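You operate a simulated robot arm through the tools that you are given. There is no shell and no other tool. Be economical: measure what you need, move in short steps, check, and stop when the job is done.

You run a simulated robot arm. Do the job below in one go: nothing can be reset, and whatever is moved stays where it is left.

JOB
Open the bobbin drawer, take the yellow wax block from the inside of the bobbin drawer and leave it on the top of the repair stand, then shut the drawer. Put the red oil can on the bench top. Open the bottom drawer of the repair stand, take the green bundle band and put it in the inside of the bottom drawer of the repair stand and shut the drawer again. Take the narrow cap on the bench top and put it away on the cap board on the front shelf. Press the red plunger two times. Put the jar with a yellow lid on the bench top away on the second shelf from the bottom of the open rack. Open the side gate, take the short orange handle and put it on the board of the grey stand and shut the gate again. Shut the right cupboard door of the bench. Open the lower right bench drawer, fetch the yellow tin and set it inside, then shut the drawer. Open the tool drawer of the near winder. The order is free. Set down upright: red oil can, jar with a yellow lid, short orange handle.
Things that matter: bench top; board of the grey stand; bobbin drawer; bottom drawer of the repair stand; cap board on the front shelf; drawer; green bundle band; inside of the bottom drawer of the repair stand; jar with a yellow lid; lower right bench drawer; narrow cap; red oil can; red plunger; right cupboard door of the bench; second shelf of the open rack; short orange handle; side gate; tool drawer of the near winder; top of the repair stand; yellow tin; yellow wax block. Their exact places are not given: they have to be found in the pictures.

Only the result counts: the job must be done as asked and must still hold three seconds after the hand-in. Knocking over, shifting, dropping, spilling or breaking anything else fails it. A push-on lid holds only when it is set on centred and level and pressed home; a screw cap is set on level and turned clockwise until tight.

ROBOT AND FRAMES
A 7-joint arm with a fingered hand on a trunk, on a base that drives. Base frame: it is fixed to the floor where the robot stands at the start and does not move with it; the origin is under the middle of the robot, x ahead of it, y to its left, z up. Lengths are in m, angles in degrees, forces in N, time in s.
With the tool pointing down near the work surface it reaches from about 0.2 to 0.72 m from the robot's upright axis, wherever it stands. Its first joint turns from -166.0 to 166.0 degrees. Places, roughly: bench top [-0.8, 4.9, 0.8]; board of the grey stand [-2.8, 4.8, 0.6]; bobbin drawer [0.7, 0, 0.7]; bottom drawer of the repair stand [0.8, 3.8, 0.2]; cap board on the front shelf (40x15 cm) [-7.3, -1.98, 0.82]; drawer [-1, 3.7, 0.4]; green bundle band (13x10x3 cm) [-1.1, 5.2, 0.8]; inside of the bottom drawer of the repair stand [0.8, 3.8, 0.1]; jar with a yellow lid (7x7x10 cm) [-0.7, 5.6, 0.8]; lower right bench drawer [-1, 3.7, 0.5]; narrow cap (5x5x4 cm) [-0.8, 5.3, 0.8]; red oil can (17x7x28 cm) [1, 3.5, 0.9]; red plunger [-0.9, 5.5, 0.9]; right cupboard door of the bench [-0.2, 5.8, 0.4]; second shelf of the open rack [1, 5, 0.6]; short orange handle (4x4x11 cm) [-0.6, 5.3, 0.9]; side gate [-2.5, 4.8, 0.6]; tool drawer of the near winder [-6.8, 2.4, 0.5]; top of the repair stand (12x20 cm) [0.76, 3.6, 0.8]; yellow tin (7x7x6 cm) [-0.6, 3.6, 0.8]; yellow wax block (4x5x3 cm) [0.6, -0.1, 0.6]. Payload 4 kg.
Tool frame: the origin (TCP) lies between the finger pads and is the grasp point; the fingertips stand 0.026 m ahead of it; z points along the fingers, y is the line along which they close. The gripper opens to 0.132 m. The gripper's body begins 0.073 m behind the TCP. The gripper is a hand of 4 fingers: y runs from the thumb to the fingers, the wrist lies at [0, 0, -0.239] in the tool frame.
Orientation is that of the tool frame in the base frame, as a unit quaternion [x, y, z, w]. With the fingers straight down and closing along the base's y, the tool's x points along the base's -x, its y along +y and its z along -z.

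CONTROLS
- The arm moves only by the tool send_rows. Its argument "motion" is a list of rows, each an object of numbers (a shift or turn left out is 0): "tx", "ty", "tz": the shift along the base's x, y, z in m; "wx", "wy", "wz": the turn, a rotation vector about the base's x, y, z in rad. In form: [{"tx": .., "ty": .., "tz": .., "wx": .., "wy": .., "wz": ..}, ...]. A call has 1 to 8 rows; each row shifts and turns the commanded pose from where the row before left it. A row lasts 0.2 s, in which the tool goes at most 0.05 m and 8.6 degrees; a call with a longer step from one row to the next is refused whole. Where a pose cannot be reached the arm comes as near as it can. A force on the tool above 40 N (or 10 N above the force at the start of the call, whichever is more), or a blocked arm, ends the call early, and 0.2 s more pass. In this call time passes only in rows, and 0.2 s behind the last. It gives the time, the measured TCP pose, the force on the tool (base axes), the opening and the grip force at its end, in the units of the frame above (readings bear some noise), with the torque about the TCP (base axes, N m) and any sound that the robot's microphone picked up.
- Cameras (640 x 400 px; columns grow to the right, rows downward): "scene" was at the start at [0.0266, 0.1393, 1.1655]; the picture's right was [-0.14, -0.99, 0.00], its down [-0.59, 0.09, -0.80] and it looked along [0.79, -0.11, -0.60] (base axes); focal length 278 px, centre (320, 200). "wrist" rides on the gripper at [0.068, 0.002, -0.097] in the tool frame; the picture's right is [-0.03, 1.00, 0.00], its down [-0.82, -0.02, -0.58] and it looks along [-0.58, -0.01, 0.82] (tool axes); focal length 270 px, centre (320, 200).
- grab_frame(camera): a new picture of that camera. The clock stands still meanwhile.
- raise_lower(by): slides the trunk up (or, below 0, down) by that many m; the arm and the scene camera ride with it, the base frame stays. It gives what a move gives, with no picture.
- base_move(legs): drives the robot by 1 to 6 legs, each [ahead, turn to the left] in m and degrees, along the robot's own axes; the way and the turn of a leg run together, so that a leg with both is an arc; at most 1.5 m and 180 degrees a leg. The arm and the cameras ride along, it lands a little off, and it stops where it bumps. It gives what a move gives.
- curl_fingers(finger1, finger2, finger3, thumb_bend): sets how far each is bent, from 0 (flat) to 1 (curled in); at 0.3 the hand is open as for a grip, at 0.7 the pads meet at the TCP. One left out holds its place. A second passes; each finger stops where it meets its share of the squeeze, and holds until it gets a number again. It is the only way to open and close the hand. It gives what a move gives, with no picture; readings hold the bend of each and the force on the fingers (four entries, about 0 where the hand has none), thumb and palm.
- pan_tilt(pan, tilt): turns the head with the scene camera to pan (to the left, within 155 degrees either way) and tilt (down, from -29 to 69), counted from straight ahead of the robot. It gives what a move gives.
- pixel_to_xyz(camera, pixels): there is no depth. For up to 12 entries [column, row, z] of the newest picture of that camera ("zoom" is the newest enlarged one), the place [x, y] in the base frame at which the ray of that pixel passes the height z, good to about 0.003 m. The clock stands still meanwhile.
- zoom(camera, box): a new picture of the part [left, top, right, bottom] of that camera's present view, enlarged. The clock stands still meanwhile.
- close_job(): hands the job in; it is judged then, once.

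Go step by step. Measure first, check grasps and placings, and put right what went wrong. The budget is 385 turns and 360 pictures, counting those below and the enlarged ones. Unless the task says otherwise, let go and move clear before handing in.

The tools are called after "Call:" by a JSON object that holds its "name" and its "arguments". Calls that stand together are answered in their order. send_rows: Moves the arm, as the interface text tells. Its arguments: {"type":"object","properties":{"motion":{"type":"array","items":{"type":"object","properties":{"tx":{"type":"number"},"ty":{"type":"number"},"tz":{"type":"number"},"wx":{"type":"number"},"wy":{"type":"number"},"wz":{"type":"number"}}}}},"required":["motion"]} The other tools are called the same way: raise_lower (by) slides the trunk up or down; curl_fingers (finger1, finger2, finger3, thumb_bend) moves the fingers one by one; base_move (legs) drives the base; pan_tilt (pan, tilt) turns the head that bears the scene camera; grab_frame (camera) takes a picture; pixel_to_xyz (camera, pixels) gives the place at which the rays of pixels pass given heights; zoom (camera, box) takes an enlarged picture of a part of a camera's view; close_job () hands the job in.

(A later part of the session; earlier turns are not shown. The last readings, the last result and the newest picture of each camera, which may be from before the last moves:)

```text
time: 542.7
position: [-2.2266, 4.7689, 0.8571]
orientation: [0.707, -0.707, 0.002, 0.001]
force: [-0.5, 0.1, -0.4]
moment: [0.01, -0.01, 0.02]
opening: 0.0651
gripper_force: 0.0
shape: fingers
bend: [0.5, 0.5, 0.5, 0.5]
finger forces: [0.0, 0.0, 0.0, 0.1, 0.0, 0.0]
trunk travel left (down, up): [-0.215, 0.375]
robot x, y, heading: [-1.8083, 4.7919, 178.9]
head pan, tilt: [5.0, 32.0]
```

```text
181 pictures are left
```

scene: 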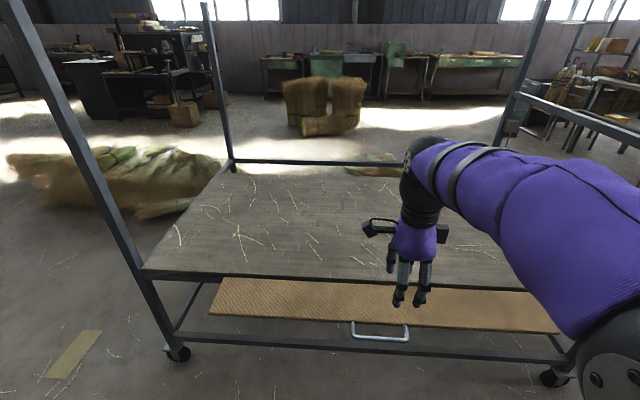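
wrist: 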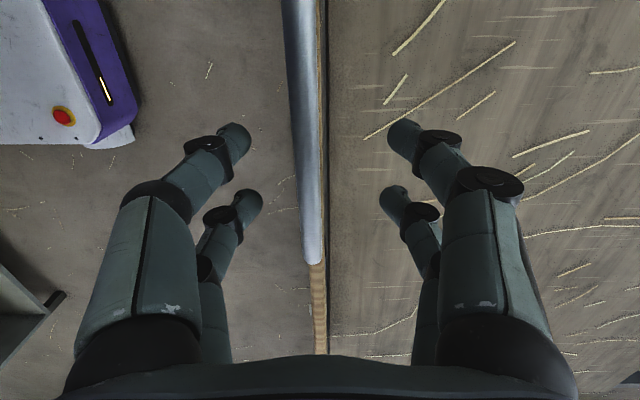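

Gate stays open. Drive round the north end to the east side for the orange handle.

Call:
{"name": "base_move", "arguments": {"legs": [[0, -89], [1.5, 0], [0.08, 0], [0, -90], [1.5, 0], [0.36, 0]]}}

Call:
{"name": "base_move", "arguments": {"legs": [[0, -90], [1.08, 0], [0, -90]]}}

Call:
{"name": "pan_tilt", "arguments": {"pan": 0, "tilt": 30}}

Call:
{"name": "grab_frame", "arguments": {"camera": "scene"}}

```text
time: 568.1
position: [0.4475, 6.4291, 0.8567]
orientation: [0.696, 0.719, 0.001, -0.001]
force: [-0.4, 0.8, -0.9]
moment: [0.0, 0.01, -0.05]
opening: 0.0654
gripper_force: 0.2
shape: fingers
bend: [0.5, 0.5, 0.5, 0.5]
finger forces: [0.0, 0.1, 0.1, 0.0, 0.0, 0.1]
trunk travel left (down, up): [-0.215, 0.375]
robot x, y, heading: [0.0312, 6.3954, 0.6]
head pan, tilt: [5.0, 32.0]
```

```text
time: 582.2
position: [-0.3671, 5.2685, 0.856]
orientation: [0.718, -0.696, 0.001, 0.002]
force: [0.4, -0.6, -0.4]
moment: [0.03, -0.03, -0.01]
opening: 0.0655
gripper_force: 0.0
shape: fingers
bend: [0.5, 0.5, 0.5, 0.5]
finger forces: [0.1, 0.1, 0.1, 0.1, 0.0, 0.0]
trunk travel left (down, up): [-0.215, 0.375]
robot x, y, heading: [0.0463, 5.3058, -179.5]
head pan, tilt: [5.0, 32.0]
```

```text
time: 582.8
position: [-0.3663, 5.2678, 0.8558]
orientation: [0.719, -0.695, 0.002, 0.001]
force: [-0.2, -0.2, 0.0]
moment: [-0.02, 0.0, -0.01]
opening: 0.0656
gripper_force: 0.0
shape: fingers
bend: [0.5, 0.5, 0.5, 0.5]
finger forces: [0.1, 0.0, 0.1, 0.1, 0.2, 0.0]
trunk travel left (down, up): [-0.215, 0.375]
robot x, y, heading: [0.0498, 5.3052, -179.6]
head pan, tilt: [0.0, 30.0]
```

```text
180 pictures are left
```

scene: 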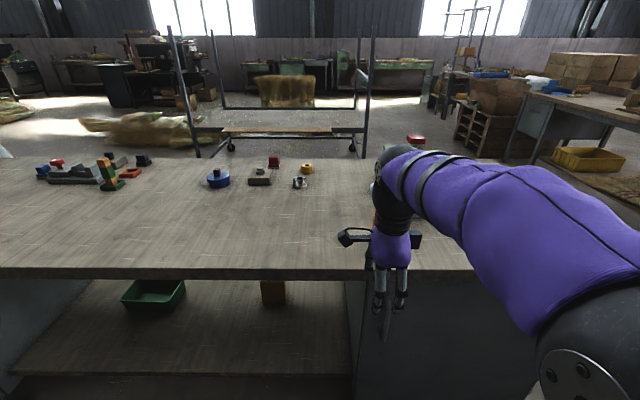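

Call:
{"name": "raise_lower", "arguments": {"by": 0.14}}

Call:
{"name": "send_rows", "arguments": {"motion": [{"tx": -0.04, "ty": 0.005}, {"tx": -0.04, "ty": 0.005}, {"tx": -0.04, "ty": 0.005}, {"tx": -0.04, "ty": 0.005}, {"tx": -0.02}]}}

Call:
{"name": "grab_frame", "arguments": {"camera": "wrist"}}

```text
time: 584.5
position: [-0.3665, 5.267, 0.9953]
orientation: [0.718, -0.696, 0.002, 0.001]
force: [-0.8, 0.2, 0.2]
moment: [0.01, -0.01, -0.02]
opening: 0.0652
gripper_force: 0.0
shape: fingers
bend: [0.5, 0.5, 0.5, 0.5]
finger forces: [0.0, 0.1, 0.1, 0.1, 0.1, 0.0]
trunk travel left (down, up): [-0.355, 0.235]
robot x, y, heading: [0.0471, 5.3036, -179.3]
head pan, tilt: [0.0, 30.0]
```

```text
time: 585.7
position: [-0.5456, 5.289, 0.995]
orientation: [0.718, -0.696, 0.001, 0.002]
force: [0.0, 0.1, -0.5]
moment: [0.04, -0.03, 0.02]
opening: 0.0655
gripper_force: 0.1
shape: fingers
bend: [0.5, 0.5, 0.5, 0.5]
finger forces: [0.0, 0.0, 0.0, 0.0, 0.1, 0.0]
trunk travel left (down, up): [-0.355, 0.235]
robot x, y, heading: [0.0514, 5.3035, -179.6]
head pan, tilt: [0.0, 30.0]
```

```text
179 pictures are left
```

wrist: 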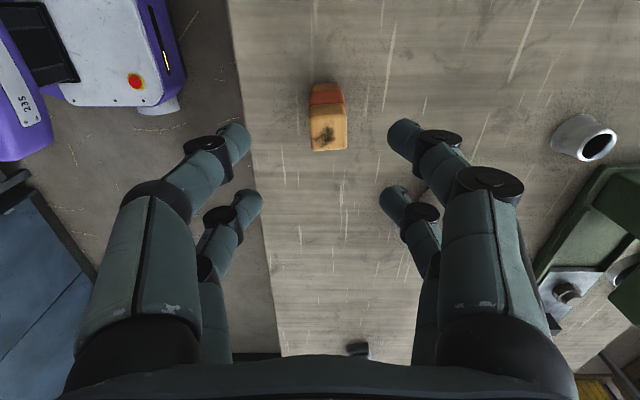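

Handle is right below. Descend and grip.

Call:
{"name": "send_rows", "arguments": {"motion": [{"tx": -0.008, "tz": -0.04}, {"tz": -0.04}, {"tz": -0.03}, {"tz": -0.025}]}}

Call:
{"name": "grab_frame", "arguments": {"camera": "wrist"}}

Call:
{"name": "curl_fingers", "arguments": {"finger1": 0.75, "finger2": 0.75, "finger3": 0.75, "thumb_bend": 0.75}}

Call:
{"name": "send_rows", "arguments": {"motion": [{"tz": 0.02}, {"tz": 0.04}, {"tz": 0.04}]}}

Call:
{"name": "grab_frame", "arguments": {"camera": "wrist"}}

```text
time: 586.7
position: [-0.5547, 5.2877, 0.8607]
orientation: [0.718, -0.696, 0.003, 0.001]
force: [0.1, 0.3, -0.4]
moment: [-0.01, 0.02, -0.02]
opening: 0.0657
gripper_force: 0.1
shape: fingers
bend: [0.5, 0.5, 0.5, 0.5]
finger forces: [0.0, 0.0, 0.1, 0.0, 0.0, 0.0]
trunk travel left (down, up): [-0.355, 0.235]
robot x, y, heading: [0.0523, 5.3053, -179.7]
head pan, tilt: [0.0, 30.0]
```

```text
178 pictures are left
```

wrist: 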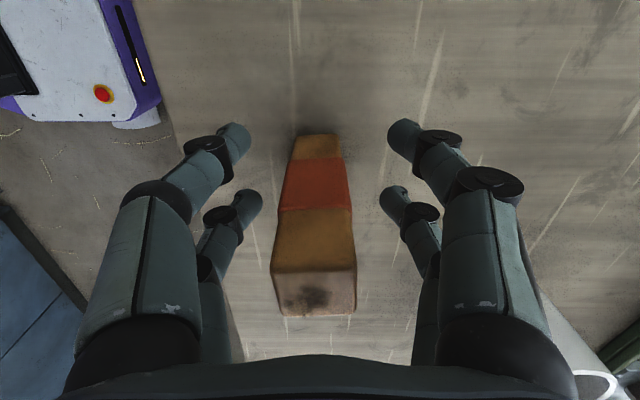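

```text
time: 587.7
position: [-0.5547, 5.2868, 0.8617]
orientation: [0.718, -0.696, 0.001, 0.001]
force: [-0.1, 0.1, -0.6]
moment: [0.0, 0.02, 0.01]
opening: 0.0015
gripper_force: 15.2
shape: fingers
bend: [0.72, 0.72, 0.72, 0.72]
finger forces: [6.6, 9.4, 7.4, 0.1, 6.8, 0.1]
trunk travel left (down, up): [-0.355, 0.235]
robot x, y, heading: [0.0476, 5.3026, -179.6]
head pan, tilt: [0.0, 30.0]
```

```text
time: 588.5
position: [-0.5539, 5.2892, 0.9618]
orientation: [0.719, -0.695, 0.002, 0.0]
force: [-0.2, 0.6, -0.4]
moment: [0.01, -0.01, 0.03]
opening: 0.0013
gripper_force: 14.9
shape: fingers
bend: [0.72, 0.72, 0.72, 0.72]
finger forces: [6.8, 9.4, 7.3, 0.0, 6.8, 0.0]
trunk travel left (down, up): [-0.355, 0.235]
robot x, y, heading: [0.0494, 5.3017, -179.4]
head pan, tilt: [0.0, 30.0]
```

```text
177 pictures are left
```

wrist: 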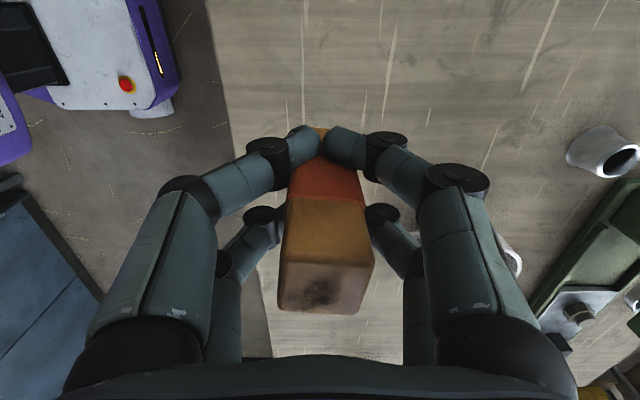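

Handle is lifted. Retract and drive back to the grey stand.

Call:
{"name": "send_rows", "arguments": {"motion": [{"tx": 0.04, "tz": 0.01}, {"tx": 0.045}, {"tx": 0.045}]}}

Call:
{"name": "base_move", "arguments": {"legs": [[0, -90], [1.08, 0], [0, 90], [1.5, 0], [0.36, 0], [0, 90]]}}

Call:
{"name": "grab_frame", "arguments": {"camera": "wrist"}}

```text
time: 589.3
position: [-0.4233, 5.2897, 0.9707]
orientation: [0.718, -0.696, 0.002, 0.0]
force: [0.0, 0.7, 0.1]
moment: [-0.07, 0.0, -0.01]
opening: 0.0016
gripper_force: 15.2
shape: fingers
bend: [0.72, 0.72, 0.72, 0.72]
finger forces: [7.1, 9.5, 7.4, 0.0, 6.8, 0.0]
trunk travel left (down, up): [-0.355, 0.235]
robot x, y, heading: [0.0487, 5.3042, -179.3]
head pan, tilt: [0.0, 30.0]
```

```text
time: 616.5
position: [-1.8032, 5.8848, 0.9702]
orientation: [1.0, 0.017, 0.002, 0.0]
force: [-0.5, 1.0, -0.6]
moment: [-0.03, -0.01, 0.01]
opening: 0.0007
gripper_force: 14.3
shape: fingers
bend: [0.73, 0.72, 0.72, 0.72]
finger forces: [7.6, 9.8, 5.8, 0.0, 5.6, 0.1]
trunk travel left (down, up): [-0.355, 0.235]
robot x, y, heading: [-1.8186, 6.3614, -89.4]
head pan, tilt: [0.0, 30.0]
```

```text
176 pictures are left
```

wrist: 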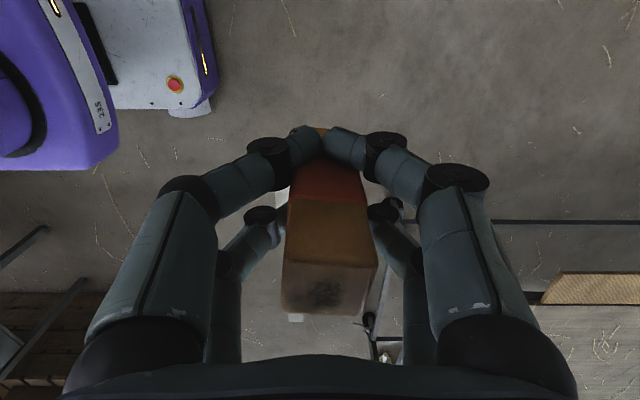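

Call:
{"name": "curl_fingers", "arguments": {"finger1": 0.85, "finger2": 0.85, "finger3": 0.85, "thumb_bend": 0.85}}

Call:
{"name": "base_move", "arguments": {"legs": [[1.5, 0], [0.06, 0], [0, -90]]}}

Call:
{"name": "grab_frame", "arguments": {"camera": "scene"}}

Call:
{"name": "grab_frame", "arguments": {"camera": "wrist"}}

```text
time: 617.5
position: [-1.803, 5.8834, 0.9707]
orientation: [1.0, 0.016, 0.002, 0.001]
force: [0.5, 0.2, -1.5]
moment: [-0.04, -0.03, -0.01]
opening: 0.0
gripper_force: 14.3
shape: fingers
bend: [0.77, 0.72, 0.74, 0.77]
finger forces: [0.1, 19.2, 9.5, 0.0, 0.0, 0.1]
trunk travel left (down, up): [-0.355, 0.235]
robot x, y, heading: [-1.8202, 6.3568, -89.3]
head pan, tilt: [0.0, 30.0]
```

```text
time: 629.6
position: [-2.2704, 4.8035, 0.9707]
orientation: [0.718, -0.696, 0.002, 0.001]
force: [-0.7, 0.7, -1.6]
moment: [0.01, -0.03, 0.01]
opening: 0.0
gripper_force: 14.4
shape: fingers
bend: [0.77, 0.72, 0.74, 0.77]
finger forces: [0.0, 19.1, 8.6, 0.0, 0.0, 0.1]
trunk travel left (down, up): [-0.355, 0.235]
robot x, y, heading: [-1.7956, 4.8195, -179.5]
head pan, tilt: [0.0, 30.0]
```

```text
175 pictures are left
```

scene: 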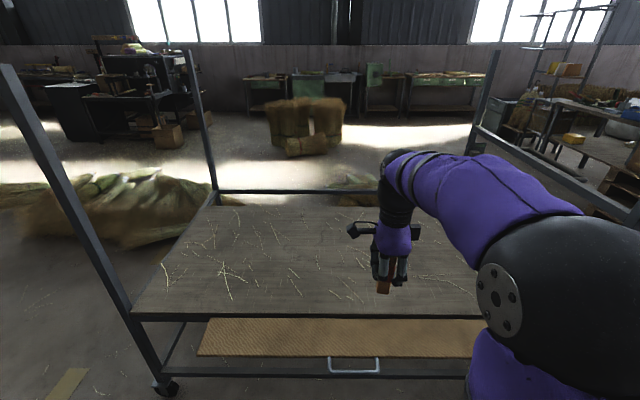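

```text
174 pictures are left
```

wrist: 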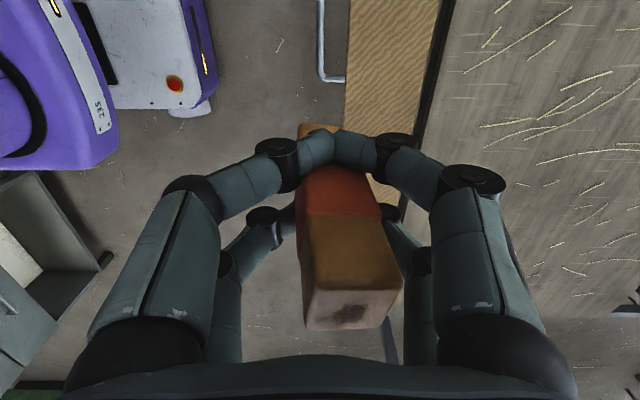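

The handle is held, leaning ~7°. Drive 0.18 closer and extend over the board; counter-tilt slightly.

Call:
{"name": "base_move", "arguments": {"legs": [[0.18, 0]]}}

Call:
{"name": "send_rows", "arguments": {"motion": [{"tx": -0.04, "tz": -0.02}, {"tx": -0.04, "tz": -0.02}, {"tx": -0.04, "tz": -0.02}, {"tx": -0.03, "tz": -0.03}, {"tz": -0.045}, {"tz": -0.045}, {"tz": -0.04, "wy": 0.06}, {"wy": 0.06}]}}

Call:
{"name": "grab_frame", "arguments": {"camera": "scene"}}

Call:
{"name": "grab_frame", "arguments": {"camera": "wrist"}}

```text
time: 631.1
position: [-2.4526, 4.8027, 0.9704]
orientation: [0.719, -0.695, 0.001, 0.002]
force: [0.7, -0.5, 0.5]
moment: [0.02, 0.03, -0.01]
opening: 0.0
gripper_force: 13.9
shape: fingers
bend: [0.77, 0.72, 0.74, 0.77]
finger forces: [0.0, 19.2, 8.6, 0.0, 0.0, 0.0]
trunk travel left (down, up): [-0.355, 0.235]
robot x, y, heading: [-1.978, 4.8156, -179.5]
head pan, tilt: [0.0, 30.0]
```

```text
time: 632.9
position: [-2.6015, 4.8032, 0.7492]
orientation: [0.718, -0.694, -0.042, 0.042]
force: [-0.2, -0.4, -0.1]
moment: [0.0, -0.01, -0.04]
opening: 0.0
gripper_force: 14.2
shape: fingers
bend: [0.77, 0.72, 0.74, 0.77]
finger forces: [0.0, 19.0, 8.7, 0.0, 0.0, 0.0]
trunk travel left (down, up): [-0.355, 0.235]
robot x, y, heading: [-1.9746, 4.8172, -179.4]
head pan, tilt: [0.0, 30.0]
```

```text
173 pictures are left
```

scene: 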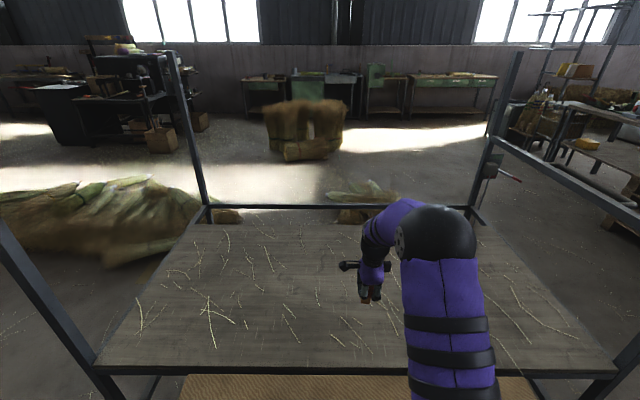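

```text
172 pictures are left
```

wrist: 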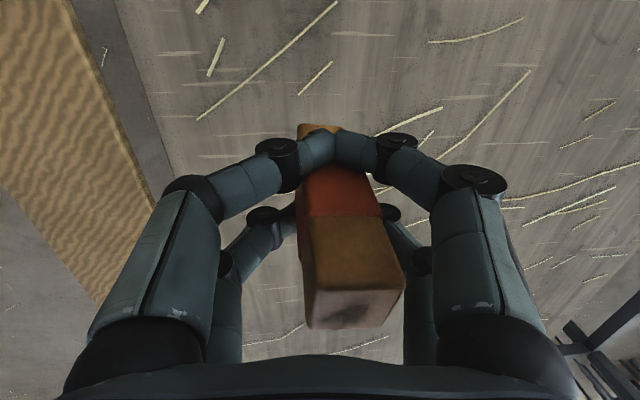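

Call:
{"name": "zoom", "arguments": {"camera": "scene", "box": [320, 230, 430, 330]}}

Call:
{"name": "send_rows", "arguments": {"motion": [{"tz": -0.03}, {"tz": -0.03}]}}

Call:
{"name": "zoom", "arguments": {"camera": "scene", "box": [320, 230, 430, 330]}}

```text
4.00 times, centred on (375, 280) of scene
```

zoom: 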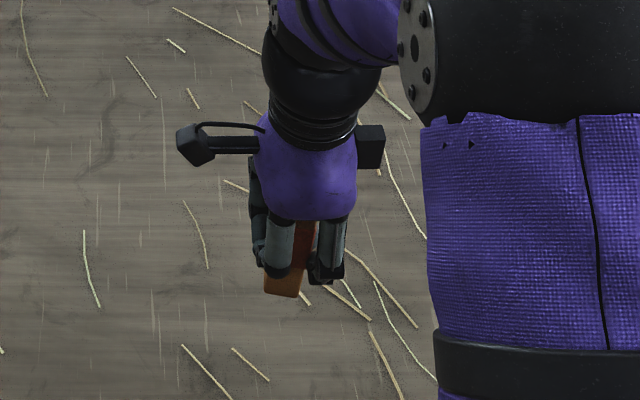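

```text
time: 633.5
position: [-2.6018, 4.8023, 0.689]
orientation: [0.718, -0.694, -0.042, 0.042]
force: [-0.7, -0.6, -0.7]
moment: [0.02, 0.01, 0.03]
opening: 0.0
gripper_force: 14.1
shape: fingers
bend: [0.77, 0.72, 0.74, 0.77]
finger forces: [0.0, 19.0, 8.8, 0.1, 0.0, 0.0]
trunk travel left (down, up): [-0.355, 0.235]
robot x, y, heading: [-1.9763, 4.8154, -179.6]
head pan, tilt: [0.0, 30.0]
```

```text
4.00 times, centred on (375, 280) of scene
```

zoom: 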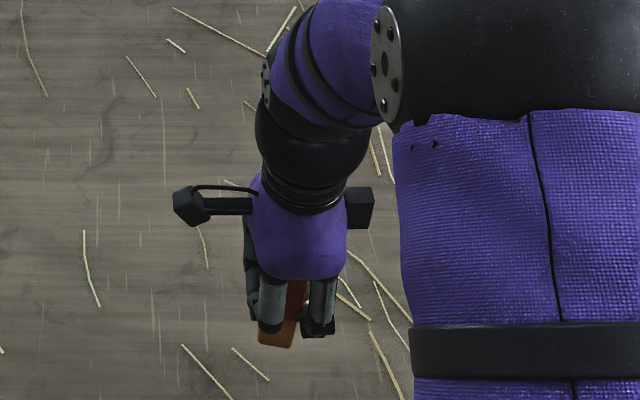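

The handle leans with its top toward +y by ~12°; correct with wx and re-check.

Call:
{"name": "send_rows", "arguments": {"motion": [{"wx": 0.1}, {"wx": 0.1}]}}

Call:
{"name": "zoom", "arguments": {"camera": "scene", "box": [320, 230, 430, 330]}}

Call:
{"name": "grab_frame", "arguments": {"camera": "wrist"}}

```text
time: 634.1
position: [-2.6005, 4.8021, 0.6901]
orientation: [0.718, -0.687, -0.111, -0.03]
force: [0.5, 0.1, -0.8]
moment: [-0.01, -0.01, 0.0]
opening: 0.0
gripper_force: 14.2
shape: fingers
bend: [0.78, 0.72, 0.74, 0.78]
finger forces: [0.1, 18.9, 9.0, 0.0, 0.0, 0.1]
trunk travel left (down, up): [-0.355, 0.235]
robot x, y, heading: [-1.9798, 4.8173, -179.7]
head pan, tilt: [0.0, 30.0]
```

```text
4.00 times, centred on (375, 280) of scene
```

zoom: 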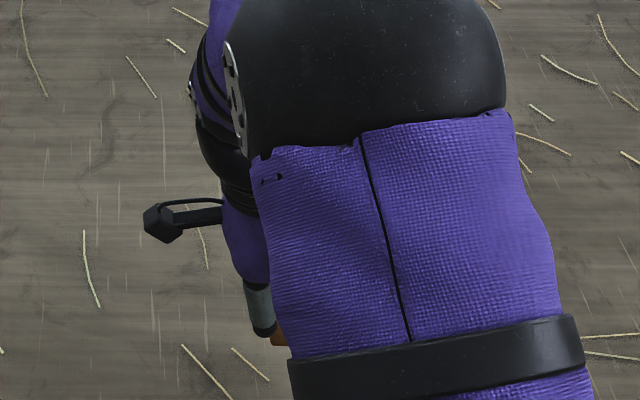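

```text
168 pictures are left
```

wrist: 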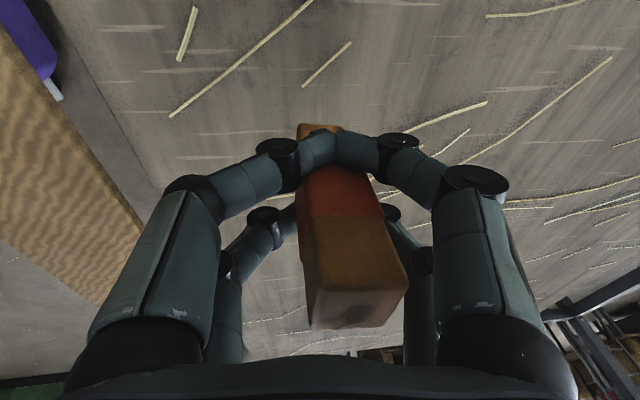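

By wrist geometry the handle is now upright within ~3°. Lower until contact.

Call:
{"name": "send_rows", "arguments": {"motion": [{"tz": -0.02}, {"tz": -0.01}, {"tz": -0.006}, {"tz": -0.005}]}}

Call:
{"name": "send_rows", "arguments": {"motion": [{"tz": -0.004}, {"tz": -0.004}, {"tz": -0.004}, {"tz": -0.004}]}}

```text
time: 635.1
position: [-2.601, 4.8039, 0.649]
orientation: [0.718, -0.687, -0.111, -0.028]
force: [-0.4, -0.1, -0.6]
moment: [0.01, 0.03, -0.06]
opening: 0.0
gripper_force: 13.7
shape: fingers
bend: [0.78, 0.72, 0.74, 0.78]
finger forces: [0.0, 18.8, 8.9, 0.1, 0.0, 0.0]
trunk travel left (down, up): [-0.355, 0.235]
robot x, y, heading: [-1.9787, 4.8197, -179.5]
head pan, tilt: [0.0, 30.0]
```

```text
time: 636.1
position: [-2.6014, 4.8031, 0.6329]
orientation: [0.718, -0.686, -0.112, -0.03]
force: [1.1, 2.9, 5.8]
moment: [0.04, 0.02, 0.02]
opening: 0.0001
gripper_force: 15.2
shape: fingers
bend: [0.79, 0.72, 0.74, 0.79]
finger forces: [0.0, 20.7, 9.8, 0.1, 0.1, 0.0]
trunk travel left (down, up): [-0.355, 0.235]
robot x, y, heading: [-1.9785, 4.8162, -179.6]
head pan, tilt: [0.0, 30.0]
```

Contact. Seat it 2 mm more, then open in two stages.

Call:
{"name": "send_rows", "arguments": {"motion": [{"tz": -0.002}]}}

Call:
{"name": "curl_fingers", "arguments": {"finger1": 0.66, "finger2": 0.66, "finger3": 0.66, "thumb_bend": 0.66}}

Call:
{"name": "grab_frame", "arguments": {"camera": "wrist"}}

```text
time: 636.5
position: [-2.6014, 4.8026, 0.6321]
orientation: [0.718, -0.686, -0.112, -0.028]
force: [1.1, 3.4, 10.6]
moment: [0.1, 0.09, -0.04]
opening: 0.0003
gripper_force: 16.2
shape: fingers
bend: [0.81, 0.72, 0.75, 0.8]
finger forces: [0.0, 23.4, 8.8, 0.1, 0.0, 0.0]
trunk travel left (down, up): [-0.355, 0.235]
robot x, y, heading: [-1.9821, 4.8183, -179.8]
head pan, tilt: [0.0, 30.0]
```

```text
time: 637.5
position: [-2.6016, 4.8032, 0.6315]
orientation: [0.718, -0.687, -0.11, -0.03]
force: [-0.1, -0.5, -0.5]
moment: [0.02, -0.05, 0.01]
opening: 0.0132
gripper_force: 0.8
shape: fingers
bend: [0.66, 0.65, 0.66, 0.66]
finger forces: [0.4, 0.8, 0.3, 0.0, 0.5, 0.0]
trunk travel left (down, up): [-0.355, 0.235]
robot x, y, heading: [-1.977, 4.8182, -179.4]
head pan, tilt: [0.0, 30.0]
```

```text
167 pictures are left
```

wrist: 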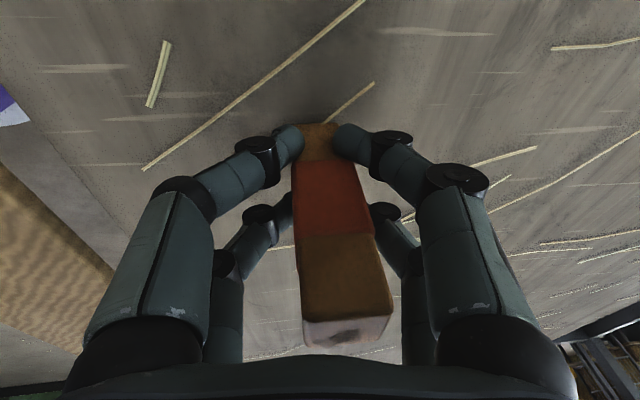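

Call:
{"name": "curl_fingers", "arguments": {"finger1": 0.45, "finger2": 0.45, "finger3": 0.45, "thumb_bend": 0.45}}

Call:
{"name": "grab_frame", "arguments": {"camera": "wrist"}}

Call:
{"name": "send_rows", "arguments": {"motion": [{"tx": 0.002, "ty": -0.004, "tz": 0.02}, {"tx": 0.004, "ty": -0.007, "tz": 0.035}, {"tx": 0.005, "ty": -0.008, "tz": 0.04}, {"tx": 0.005, "ty": -0.008, "tz": 0.04}, {"tz": 0.04}]}}

Call:
{"name": "grab_frame", "arguments": {"camera": "wrist"}}

```text
time: 638.5
position: [-2.6006, 4.8024, 0.6318]
orientation: [0.717, -0.687, -0.111, -0.031]
force: [0.8, -0.3, 0.5]
moment: [-0.04, 0.0, -0.01]
opening: 0.0821
gripper_force: 0.1
shape: fingers
bend: [0.45, 0.45, 0.45, 0.45]
finger forces: [0.1, 0.0, 0.0, 0.0, 0.0, 0.0]
trunk travel left (down, up): [-0.355, 0.235]
robot x, y, heading: [-1.9799, 4.8147, -179.5]
head pan, tilt: [0.0, 30.0]
```

```text
166 pictures are left
```

wrist: 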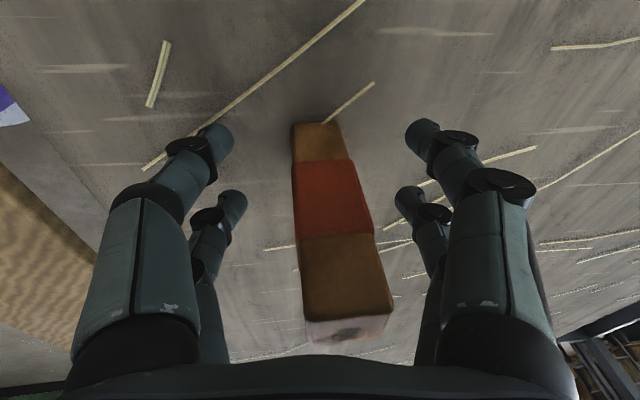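

```text
time: 639.7
position: [-2.5843, 4.7756, 0.8066]
orientation: [0.718, -0.686, -0.112, -0.029]
force: [0.0, 0.6, -0.2]
moment: [0.0, -0.04, 0.03]
opening: 0.0823
gripper_force: 0.0
shape: fingers
bend: [0.45, 0.45, 0.45, 0.45]
finger forces: [0.0, 0.0, 0.0, 0.1, 0.0, 0.1]
trunk travel left (down, up): [-0.355, 0.235]
robot x, y, heading: [-1.9763, 4.8181, -179.5]
head pan, tilt: [0.0, 30.0]
```

```text
165 pictures are left
```

wrist: 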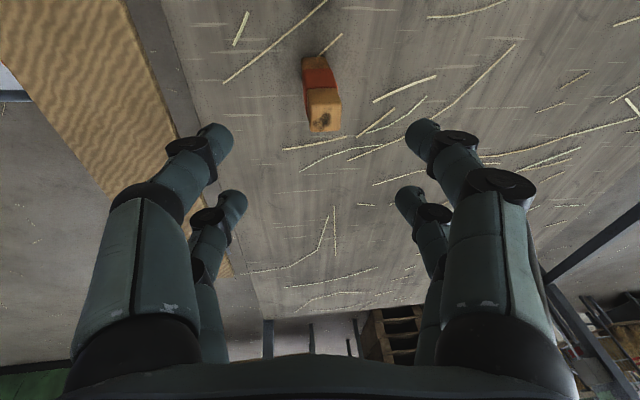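

Handle stands upright on the board. Back off, straighten the hand and return above the gate's bow.

Call:
{"name": "base_move", "arguments": {"legs": [[-0.17, 0]]}}

Call:
{"name": "send_rows", "arguments": {"motion": [{"tx": 0.04, "wx": -0.1, "wy": -0.06}, {"tx": 0.04, "wx": -0.1, "wy": -0.06}, {"tx": 0.04}, {"tx": 0.035}]}}

Call:
{"name": "curl_fingers", "arguments": {"finger1": 0.57, "finger2": 0.57, "finger3": 0.57, "thumb_bend": 0.57}}

Call:
{"name": "grab_frame", "arguments": {"camera": "wrist"}}

Call:
{"name": "grab_frame", "arguments": {"camera": "scene"}}

```text
time: 641.2
position: [-2.4134, 4.7775, 0.8061]
orientation: [0.718, -0.687, -0.11, -0.03]
force: [-1.6, 0.2, -0.8]
moment: [0.0, -0.04, 0.0]
opening: 0.0826
gripper_force: 0.1
shape: fingers
bend: [0.45, 0.45, 0.45, 0.45]
finger forces: [0.0, 0.0, 0.1, 0.1, 0.0, 0.1]
trunk travel left (down, up): [-0.355, 0.235]
robot x, y, heading: [-1.8095, 4.8216, -179.7]
head pan, tilt: [0.0, 30.0]
```

```text
time: 642.2
position: [-2.2581, 4.778, 0.8071]
orientation: [0.722, -0.692, 0.001, 0.001]
force: [0.3, 0.0, -0.4]
moment: [0.01, -0.03, -0.03]
opening: 0.0827
gripper_force: 0.0
shape: fingers
bend: [0.45, 0.45, 0.45, 0.45]
finger forces: [0.0, 0.0, 0.0, 0.0, 0.0, 0.0]
trunk travel left (down, up): [-0.355, 0.235]
robot x, y, heading: [-1.8058, 4.8183, -179.5]
head pan, tilt: [0.0, 30.0]
```

```text
time: 643.2
position: [-2.2587, 4.7764, 0.8059]
orientation: [0.723, -0.691, 0.001, 0.002]
force: [0.6, -0.1, 0.7]
moment: [-0.01, 0.03, 0.0]
opening: 0.0464
gripper_force: 0.1
shape: fingers
bend: [0.56, 0.56, 0.56, 0.56]
finger forces: [0.1, 0.1, 0.0, 0.0, 0.0, 0.0]
trunk travel left (down, up): [-0.355, 0.235]
robot x, y, heading: [-1.8103, 4.816, -179.5]
head pan, tilt: [0.0, 30.0]
```

```text
164 pictures are left
```

wrist: 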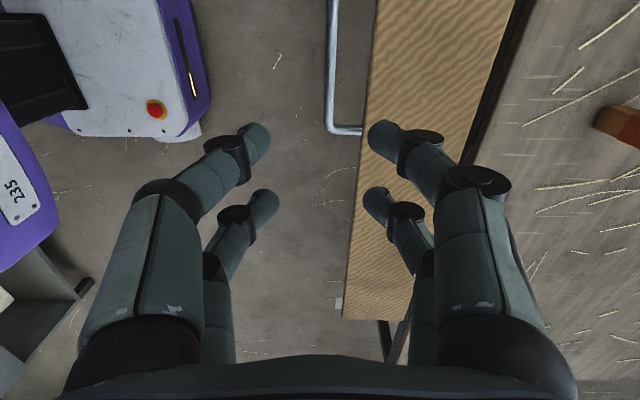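

```text
163 pictures are left
```

scene: 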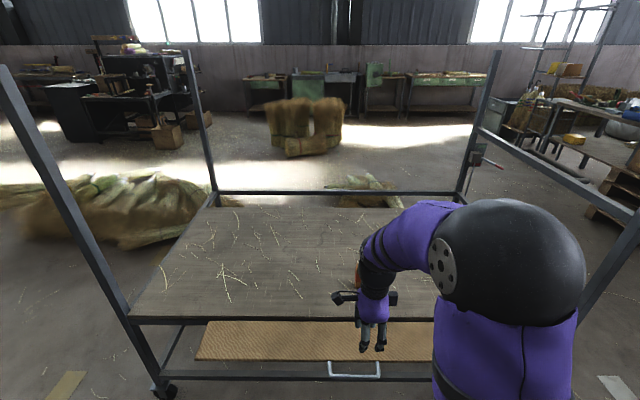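

Call:
{"name": "pixel_to_xyz", "arguments": {"camera": "wrist", "pixels": [[331, 60, 0.58], [331, 60, 0.56], [370, 60, 0.58], [340, 130, 0.58], [331, 5, 0.58]]}}

```text
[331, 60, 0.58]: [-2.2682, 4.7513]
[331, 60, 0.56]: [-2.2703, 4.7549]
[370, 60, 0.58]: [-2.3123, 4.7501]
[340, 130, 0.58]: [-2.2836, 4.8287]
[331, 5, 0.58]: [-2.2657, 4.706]
```

Call:
{"name": "send_rows", "arguments": {"motion": [{"tx": -0.01, "ty": -0.012, "tz": -0.04}, {"tz": -0.045}, {"tz": -0.045}, {"tz": -0.045}, {"tz": -0.02}]}}

Call:
{"name": "grab_frame", "arguments": {"camera": "wrist"}}

```text
time: 644.4
position: [-2.2696, 4.764, 0.6091]
orientation: [0.722, -0.691, 0.001, 0.001]
force: [0.4, 0.3, -0.1]
moment: [-0.02, 0.0, 0.0]
opening: 0.0461
gripper_force: 0.2
shape: fingers
bend: [0.56, 0.56, 0.56, 0.56]
finger forces: [0.0, 0.0, 0.0, 0.0, 0.0, 0.0]
trunk travel left (down, up): [-0.355, 0.235]
robot x, y, heading: [-1.809, 4.8162, -179.5]
head pan, tilt: [0.0, 30.0]
```

```text
162 pictures are left
```

wrist: 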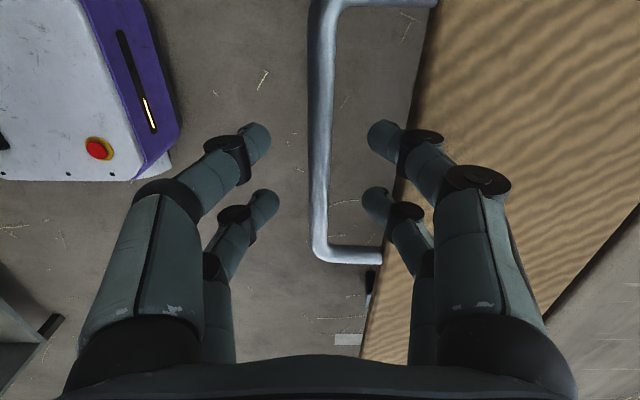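

Bar is centred between the fingers. Lower 1 cm, close, and swing the gate up along the arc.

Call:
{"name": "send_rows", "arguments": {"motion": [{"tz": -0.012}]}}

Call:
{"name": "curl_fingers", "arguments": {"finger1": 0.75, "finger2": 0.75, "finger3": 0.75, "thumb_bend": 0.75}}

Call:
{"name": "send_rows", "arguments": {"motion": [{"tx": -0.005, "tz": 0.024}, {"tx": -0.005, "tz": 0.024}, {"tx": -0.011, "tz": 0.021}, {"tx": -0.011, "tz": 0.021}, {"tx": -0.016, "tz": 0.017}, {"tx": -0.017, "tz": 0.017}]}}

Call:
{"name": "grab_frame", "arguments": {"camera": "scene"}}

```text
time: 644.8
position: [-2.2675, 4.765, 0.6005]
orientation: [0.723, -0.691, 0.001, 0.002]
force: [7.5, 0.0, 18.9]
moment: [0.1, 0.71, -0.06]
opening: 0.0425
gripper_force: 11.0
shape: fingers
bend: [0.58, 0.59, 0.56, 0.56]
finger forces: [6.8, 13.2, 0.1, 0.0, 0.0, 0.0]
trunk travel left (down, up): [-0.355, 0.235]
robot x, y, heading: [-1.808, 4.8185, -179.6]
head pan, tilt: [0.0, 30.0]
```

```text
time: 645.8
position: [-2.2684, 4.7648, 0.5998]
orientation: [0.723, -0.691, 0.002, 0.001]
force: [2.2, 0.6, -3.9]
moment: [-0.05, -0.08, 0.01]
opening: 0.0073
gripper_force: 14.7
shape: fingers
bend: [0.72, 0.72, 0.71, 0.67]
finger forces: [7.4, 6.7, 7.1, 0.0, 8.8, 0.0]
trunk travel left (down, up): [-0.355, 0.235]
robot x, y, heading: [-1.8067, 4.8186, -179.4]
head pan, tilt: [0.0, 30.0]
```

```text
time: 647.2
position: [-2.3364, 4.766, 0.7232]
orientation: [0.723, -0.691, 0.0, 0.002]
force: [-4.9, -1.0, -10.3]
moment: [-0.07, 0.0, -0.04]
opening: 0.0
gripper_force: 9.3
shape: fingers
bend: [0.73, 0.73, 0.73, 0.73]
finger forces: [6.2, 5.1, 3.3, 0.0, 3.3, 0.0]
trunk travel left (down, up): [-0.355, 0.235]
robot x, y, heading: [-1.8095, 4.8196, -179.3]
head pan, tilt: [0.0, 30.0]
```

```text
161 pictures are left
```

scene: 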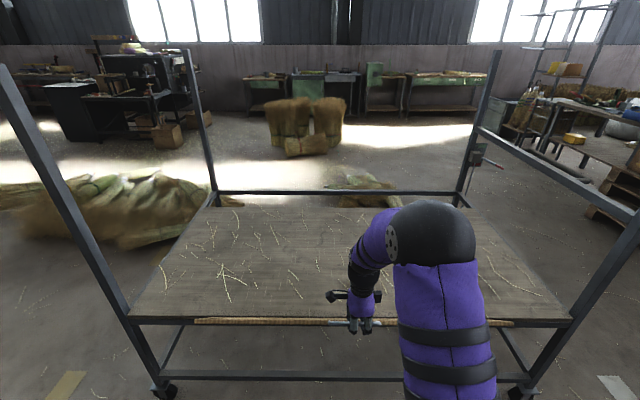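

Call:
{"name": "send_rows", "arguments": {"motion": [{"tx": -0.021, "tz": 0.014}, {"tx": -0.021, "tz": 0.012}, {"tx": -0.023, "tz": 0.009}, {"tx": -0.024, "tz": 0.005}, {"tx": -0.02, "tz": 0.002}]}}

Call:
{"name": "grab_frame", "arguments": {"camera": "scene"}}

```text
time: 648.4
position: [-2.4431, 4.7655, 0.7606]
orientation: [0.723, -0.691, 0.005, -0.002]
force: [-1.3, 0.9, -39.1]
moment: [0.07, -0.39, -0.05]
opening: 0.0007
gripper_force: 17.2
shape: fingers
bend: [0.69, 0.69, 0.73, 0.74]
finger forces: [14.3, 12.7, 3.0, 0.1, 2.7, 0.0]
trunk travel left (down, up): [-0.355, 0.235]
robot x, y, heading: [-1.8113, 4.8201, -179.5]
head pan, tilt: [0.0, 30.0]
```

```text
160 pictures are left
```

scene: 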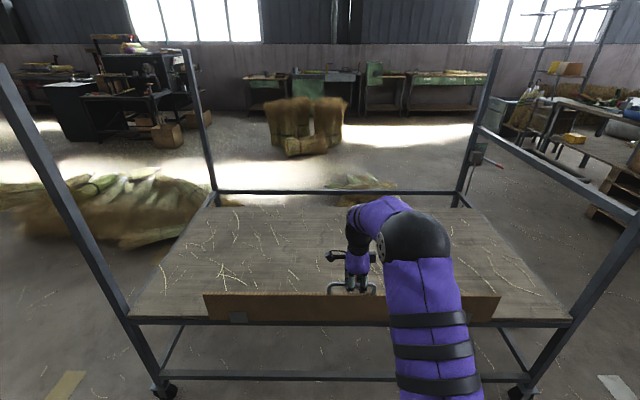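

Gate is upright; relieve the upward pull, press it home and release.

Call:
{"name": "send_rows", "arguments": {"motion": [{"tz": -0.008}, {"tx": -0.008}, {"tx": -0.006}]}}

Call:
{"name": "curl_fingers", "arguments": {"finger1": 0.57, "finger2": 0.57, "finger3": 0.57, "thumb_bend": 0.57}}

Call:
{"name": "send_rows", "arguments": {"motion": [{"tz": 0.03}, {"tz": 0.04}, {"tz": 0.04}, {"tx": 0.04, "tz": 0.02}, {"tx": 0.045}, {"tx": 0.045}, {"tx": 0.045}]}}

Call:
{"name": "grab_frame", "arguments": {"camera": "scene"}}

```text
time: 649.2
position: [-2.4541, 4.7663, 0.7576]
orientation: [0.723, -0.691, 0.002, 0.0]
force: [17.5, 0.0, -8.5]
moment: [0.0, -0.16, 0.09]
opening: 0.0
gripper_force: 10.8
shape: fingers
bend: [0.72, 0.73, 0.73, 0.71]
finger forces: [3.5, 2.7, 5.7, 0.0, 8.9, 0.0]
trunk travel left (down, up): [-0.355, 0.235]
robot x, y, heading: [-1.8092, 4.8199, -179.3]
head pan, tilt: [0.0, 30.0]
```

```text
time: 650.2
position: [-2.4571, 4.765, 0.7576]
orientation: [0.723, -0.691, 0.001, 0.001]
force: [0.2, -0.3, 0.5]
moment: [0.0, -0.01, 0.04]
opening: 0.0453
gripper_force: 0.1
shape: fingers
bend: [0.56, 0.56, 0.56, 0.56]
finger forces: [0.0, 0.0, 0.1, 0.1, 0.0, 0.0]
trunk travel left (down, up): [-0.355, 0.235]
robot x, y, heading: [-1.8087, 4.8182, -179.6]
head pan, tilt: [0.0, 30.0]
```

```text
time: 651.8
position: [-2.282, 4.7664, 0.8863]
orientation: [0.723, -0.691, 0.001, 0.001]
force: [-0.5, -0.1, 0.9]
moment: [0.04, -0.02, 0.01]
opening: 0.0451
gripper_force: 0.1
shape: fingers
bend: [0.56, 0.56, 0.56, 0.56]
finger forces: [0.0, 0.1, 0.1, 0.1, 0.1, 0.0]
trunk travel left (down, up): [-0.355, 0.235]
robot x, y, heading: [-1.8058, 4.8182, -179.8]
head pan, tilt: [0.0, 30.0]
```

```text
159 pictures are left
```

scene: 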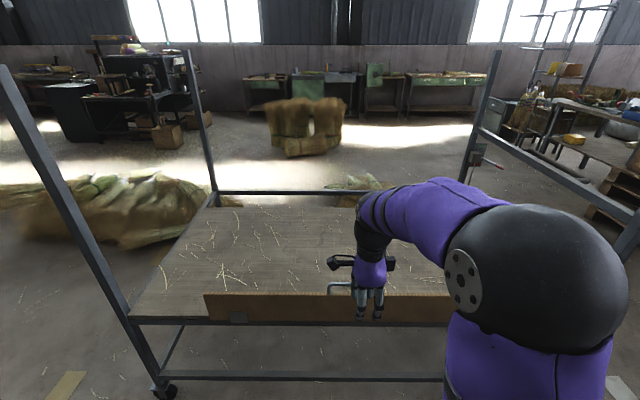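

Gate is shut and stays. Now the narrow cap: drive to (-1.55,5.33) on the west side and face the bench.

Call:
{"name": "base_move", "arguments": {"legs": [[0, -90], [0.5, 0], [0, -90]]}}

Call:
{"name": "pan_tilt", "arguments": {"pan": 150, "tilt": 25}}

Call:
{"name": "grab_frame", "arguments": {"camera": "scene"}}

```text
time: 663.3
position: [-1.3335, 5.3665, 0.8865]
orientation: [0.699, 0.715, 0.001, -0.001]
force: [0.1, 0.0, -0.1]
moment: [0.01, 0.02, 0.0]
opening: 0.0456
gripper_force: 0.0
shape: fingers
bend: [0.56, 0.56, 0.56, 0.56]
finger forces: [0.0, 0.0, 0.0, 0.0, 0.0, 0.0]
trunk travel left (down, up): [-0.355, 0.235]
robot x, y, heading: [-1.8054, 5.3234, -0.8]
head pan, tilt: [0.0, 30.0]
```

```text
time: 665.6
position: [-1.3331, 5.3669, 0.8859]
orientation: [0.699, 0.715, 0.001, -0.001]
force: [0.4, 0.5, 0.4]
moment: [-0.01, -0.01, -0.01]
opening: 0.0454
gripper_force: 0.0
shape: fingers
bend: [0.56, 0.56, 0.56, 0.56]
finger forces: [0.0, 0.0, 0.1, 0.0, 0.0, 0.1]
trunk travel left (down, up): [-0.355, 0.235]
robot x, y, heading: [-1.8077, 5.3237, -0.9]
head pan, tilt: [150.0, 25.0]
```

```text
158 pictures are left
```

scene: 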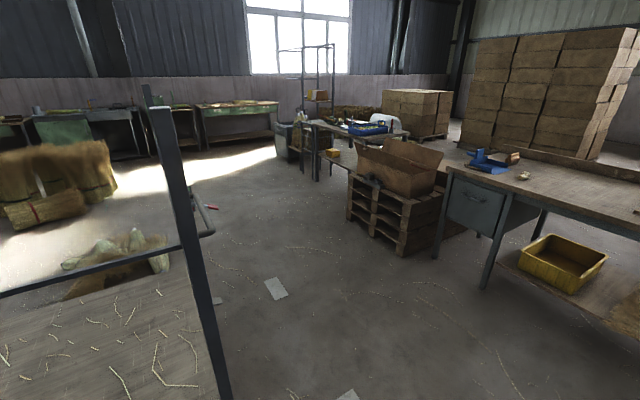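

Call:
{"name": "pan_tilt", "arguments": {"pan": -150, "tilt": 32}}

Call:
{"name": "grab_frame", "arguments": {"camera": "scene"}}

```text
time: 669.7
position: [-1.3332, 5.3656, 0.8872]
orientation: [0.699, 0.715, 0.0, 0.0]
force: [0.0, 0.2, 0.9]
moment: [0.01, 0.01, -0.01]
opening: 0.0455
gripper_force: 0.0
shape: fingers
bend: [0.56, 0.56, 0.56, 0.56]
finger forces: [0.0, 0.1, 0.0, 0.1, 0.0, 0.1]
trunk travel left (down, up): [-0.355, 0.235]
robot x, y, heading: [-1.8068, 5.3233, -0.5]
head pan, tilt: [-150.0, 32.0]
```

```text
157 pictures are left
```

scene: 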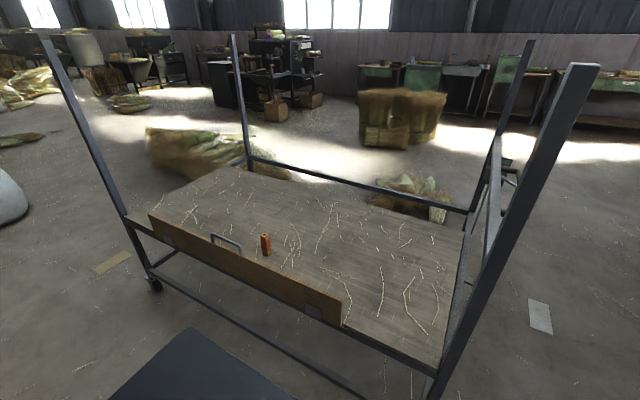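

Handle upright on the board, gate shut. Now rotate the hand to put the camera on the south side (closing along x) for the cap.

Call:
{"name": "send_rows", "arguments": {"motion": [{"wz": 0.1496}, {"wz": 0.1496}, {"wz": 0.1496}, {"wz": 0.1496}, {"wz": 0.1496}, {"wz": 0.1496}, {"wz": 0.1496}, {"wz": 0.1496}]}}

Call:
{"name": "send_rows", "arguments": {"motion": [{"wz": 0.1496}, {"wz": 0.1496}, {"wz": 0.1496}, {"wz": 0.1496}, {"wz": 0.1496}, {"wz": 0.1496}, {"wz": 0.1496}, {"wz": 0.1496}]}}

Call:
{"name": "send_rows", "arguments": {"motion": [{"wz": 0.1496}, {"wz": 0.1496}, {"wz": 0.1496}, {"wz": 0.1496}, {"wz": 0.1496}, {"ty": -0.03, "tz": 0.03}, {"ty": -0.03, "tz": 0.03}, {"tz": 0.03}]}}

Call:
{"name": "base_move", "arguments": {"legs": [[0.26, 0]]}}

Call:
{"name": "pan_tilt", "arguments": {"pan": 0, "tilt": 35}}

```text
time: 671.5
position: [-1.3331, 5.3666, 0.8868]
orientation: [0.173, 0.985, 0.0, -0.002]
force: [-0.2, 0.7, -0.6]
moment: [0.01, 0.03, 0.03]
opening: 0.0453
gripper_force: 0.1
shape: fingers
bend: [0.56, 0.56, 0.56, 0.56]
finger forces: [0.1, 0.1, 0.0, 0.1, 0.1, 0.0]
trunk travel left (down, up): [-0.355, 0.235]
robot x, y, heading: [-1.8068, 5.3253, -0.9]
head pan, tilt: [-150.0, 32.0]
```

```text
time: 673.3
position: [-1.3329, 5.3667, 0.8873]
orientation: [-0.411, 0.912, -0.001, -0.001]
force: [0.1, 0.4, 0.4]
moment: [-0.01, 0.01, -0.01]
opening: 0.045
gripper_force: 0.2
shape: fingers
bend: [0.56, 0.56, 0.56, 0.56]
finger forces: [0.0, 0.0, 0.0, 0.0, 0.0, 0.0]
trunk travel left (down, up): [-0.355, 0.235]
robot x, y, heading: [-1.8082, 5.3266, -1.2]
head pan, tilt: [-150.0, 32.0]
```

```text
time: 675.1
position: [-1.3345, 5.3059, 0.978]
orientation: [0.715, -0.699, 0.001, 0.001]
force: [-0.4, -0.3, 0.3]
moment: [-0.01, 0.03, 0.01]
opening: 0.0453
gripper_force: 0.1
shape: fingers
bend: [0.56, 0.56, 0.56, 0.56]
finger forces: [0.0, 0.0, 0.0, 0.1, 0.0, 0.0]
trunk travel left (down, up): [-0.355, 0.235]
robot x, y, heading: [-1.8058, 5.3247, -0.5]
head pan, tilt: [-150.0, 32.0]
```

```text
time: 677.0
position: [-1.0712, 5.3043, 0.9769]
orientation: [0.715, -0.699, 0.002, 0.001]
force: [0.7, -0.4, 0.1]
moment: [-0.01, 0.01, -0.01]
opening: 0.0453
gripper_force: 0.1
shape: fingers
bend: [0.56, 0.56, 0.56, 0.56]
finger forces: [0.0, 0.1, 0.1, 0.1, 0.0, 0.1]
trunk travel left (down, up): [-0.355, 0.235]
robot x, y, heading: [-1.5442, 5.3234, -0.7]
head pan, tilt: [-150.0, 32.0]
```

```text
time: 679.4
position: [-1.0711, 5.3029, 0.9783]
orientation: [0.715, -0.699, 0.001, 0.001]
force: [-0.7, -0.4, 0.0]
moment: [0.02, 0.02, 0.0]
opening: 0.0455
gripper_force: 0.1
shape: fingers
bend: [0.56, 0.56, 0.56, 0.56]
finger forces: [0.1, 0.0, 0.1, 0.0, 0.1, 0.0]
trunk travel left (down, up): [-0.355, 0.235]
robot x, y, heading: [-1.5426, 5.3188, -0.8]
head pan, tilt: [0.0, 35.0]
```

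Call:
{"name": "send_rows", "arguments": {"motion": [{"tx": 0.04}, {"tx": 0.04}, {"tx": 0.04}]}}

Call:
{"name": "curl_fingers", "arguments": {"finger1": 0.45, "finger2": 0.45, "finger3": 0.45, "thumb_bend": 0.45}}

Call:
{"name": "grab_frame", "arguments": {"camera": "wrist"}}

Call:
{"name": "grab_frame", "arguments": {"camera": "scene"}}

```text
time: 680.1
position: [-0.9511, 5.3026, 0.9785]
orientation: [0.715, -0.699, 0.002, 0.001]
force: [0.0, -0.6, -0.2]
moment: [-0.01, -0.03, 0.0]
opening: 0.0451
gripper_force: 0.1
shape: fingers
bend: [0.56, 0.56, 0.56, 0.56]
finger forces: [0.0, 0.0, 0.0, 0.0, 0.1, 0.0]
trunk travel left (down, up): [-0.355, 0.235]
robot x, y, heading: [-1.5442, 5.3222, -0.8]
head pan, tilt: [0.0, 35.0]
```

```text
time: 681.1
position: [-0.9509, 5.3033, 0.9794]
orientation: [0.715, -0.699, 0.001, 0.0]
force: [1.1, -1.2, -0.2]
moment: [0.0, -0.03, 0.0]
opening: 0.0824
gripper_force: 0.1
shape: fingers
bend: [0.45, 0.45, 0.45, 0.45]
finger forces: [0.0, 0.0, 0.1, 0.0, 0.0, 0.0]
trunk travel left (down, up): [-0.355, 0.235]
robot x, y, heading: [-1.5472, 5.3235, -0.6]
head pan, tilt: [0.0, 35.0]
```

```text
156 pictures are left
```

wrist: 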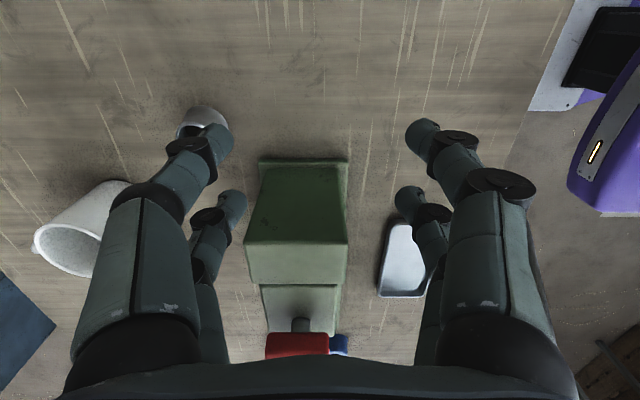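

```text
155 pictures are left
```

scene: 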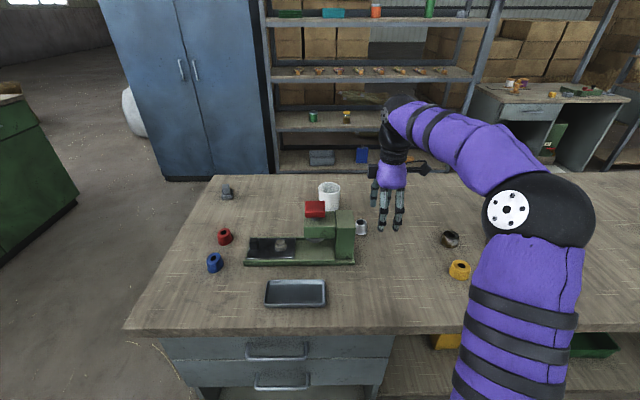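

Call:
{"name": "pixel_to_xyz", "arguments": {"camera": "wrist", "pixels": [[203, 120, 0.83], [178, 120, 0.81], [228, 115, 0.81], [203, 105, 0.8], [258, 160, 0.81], [262, 240, 0.95], [130, 190, 0.88]]}}

Call:
{"name": "pixel_to_xyz", "arguments": {"camera": "scene", "pixels": [[361, 234, 0.8], [355, 225, 0.82], [367, 225, 0.82], [356, 263, 0.8], [340, 200, 0.82]]}}

```text
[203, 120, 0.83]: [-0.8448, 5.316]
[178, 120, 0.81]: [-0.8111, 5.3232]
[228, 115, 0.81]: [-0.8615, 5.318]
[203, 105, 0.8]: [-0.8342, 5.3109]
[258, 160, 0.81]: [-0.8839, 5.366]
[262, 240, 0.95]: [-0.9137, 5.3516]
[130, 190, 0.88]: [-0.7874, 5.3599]
```

```text
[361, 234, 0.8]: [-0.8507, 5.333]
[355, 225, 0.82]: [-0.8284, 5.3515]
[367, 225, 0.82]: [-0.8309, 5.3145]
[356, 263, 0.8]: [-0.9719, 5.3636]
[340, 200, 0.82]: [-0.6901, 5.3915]
```

Cap centre ≈ (-0.838,5.325), clear of press and mug. Move over it and descend.

Call:
{"name": "send_rows", "arguments": {"motion": [{"tx": 0.03, "tz": -0.015}, {"tx": 0.03, "tz": -0.015}, {"tx": 0.03, "ty": 0.01, "tz": -0.015}, {"tx": 0.023, "ty": 0.01, "tz": -0.01}]}}

Call:
{"name": "grab_frame", "arguments": {"camera": "wrist"}}

```text
time: 682.1
position: [-0.8387, 5.3235, 0.9214]
orientation: [0.715, -0.699, 0.002, 0.001]
force: [-0.5, -0.7, 0.6]
moment: [0.03, -0.01, 0.03]
opening: 0.0825
gripper_force: 0.0
shape: fingers
bend: [0.45, 0.45, 0.45, 0.45]
finger forces: [0.0, 0.0, 0.1, 0.1, 0.0, 0.0]
trunk travel left (down, up): [-0.355, 0.235]
robot x, y, heading: [-1.542, 5.3214, -0.7]
head pan, tilt: [0.0, 35.0]
```

```text
154 pictures are left
```

wrist: 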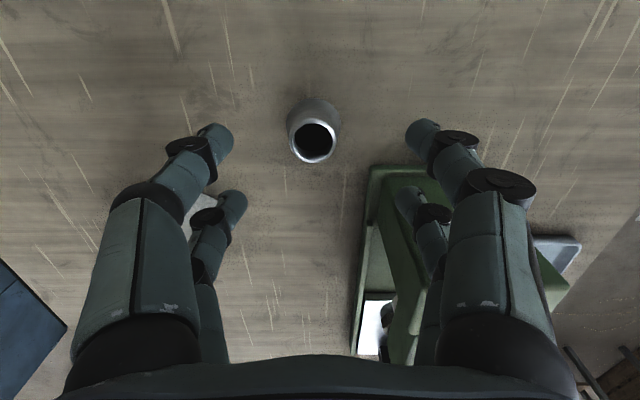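

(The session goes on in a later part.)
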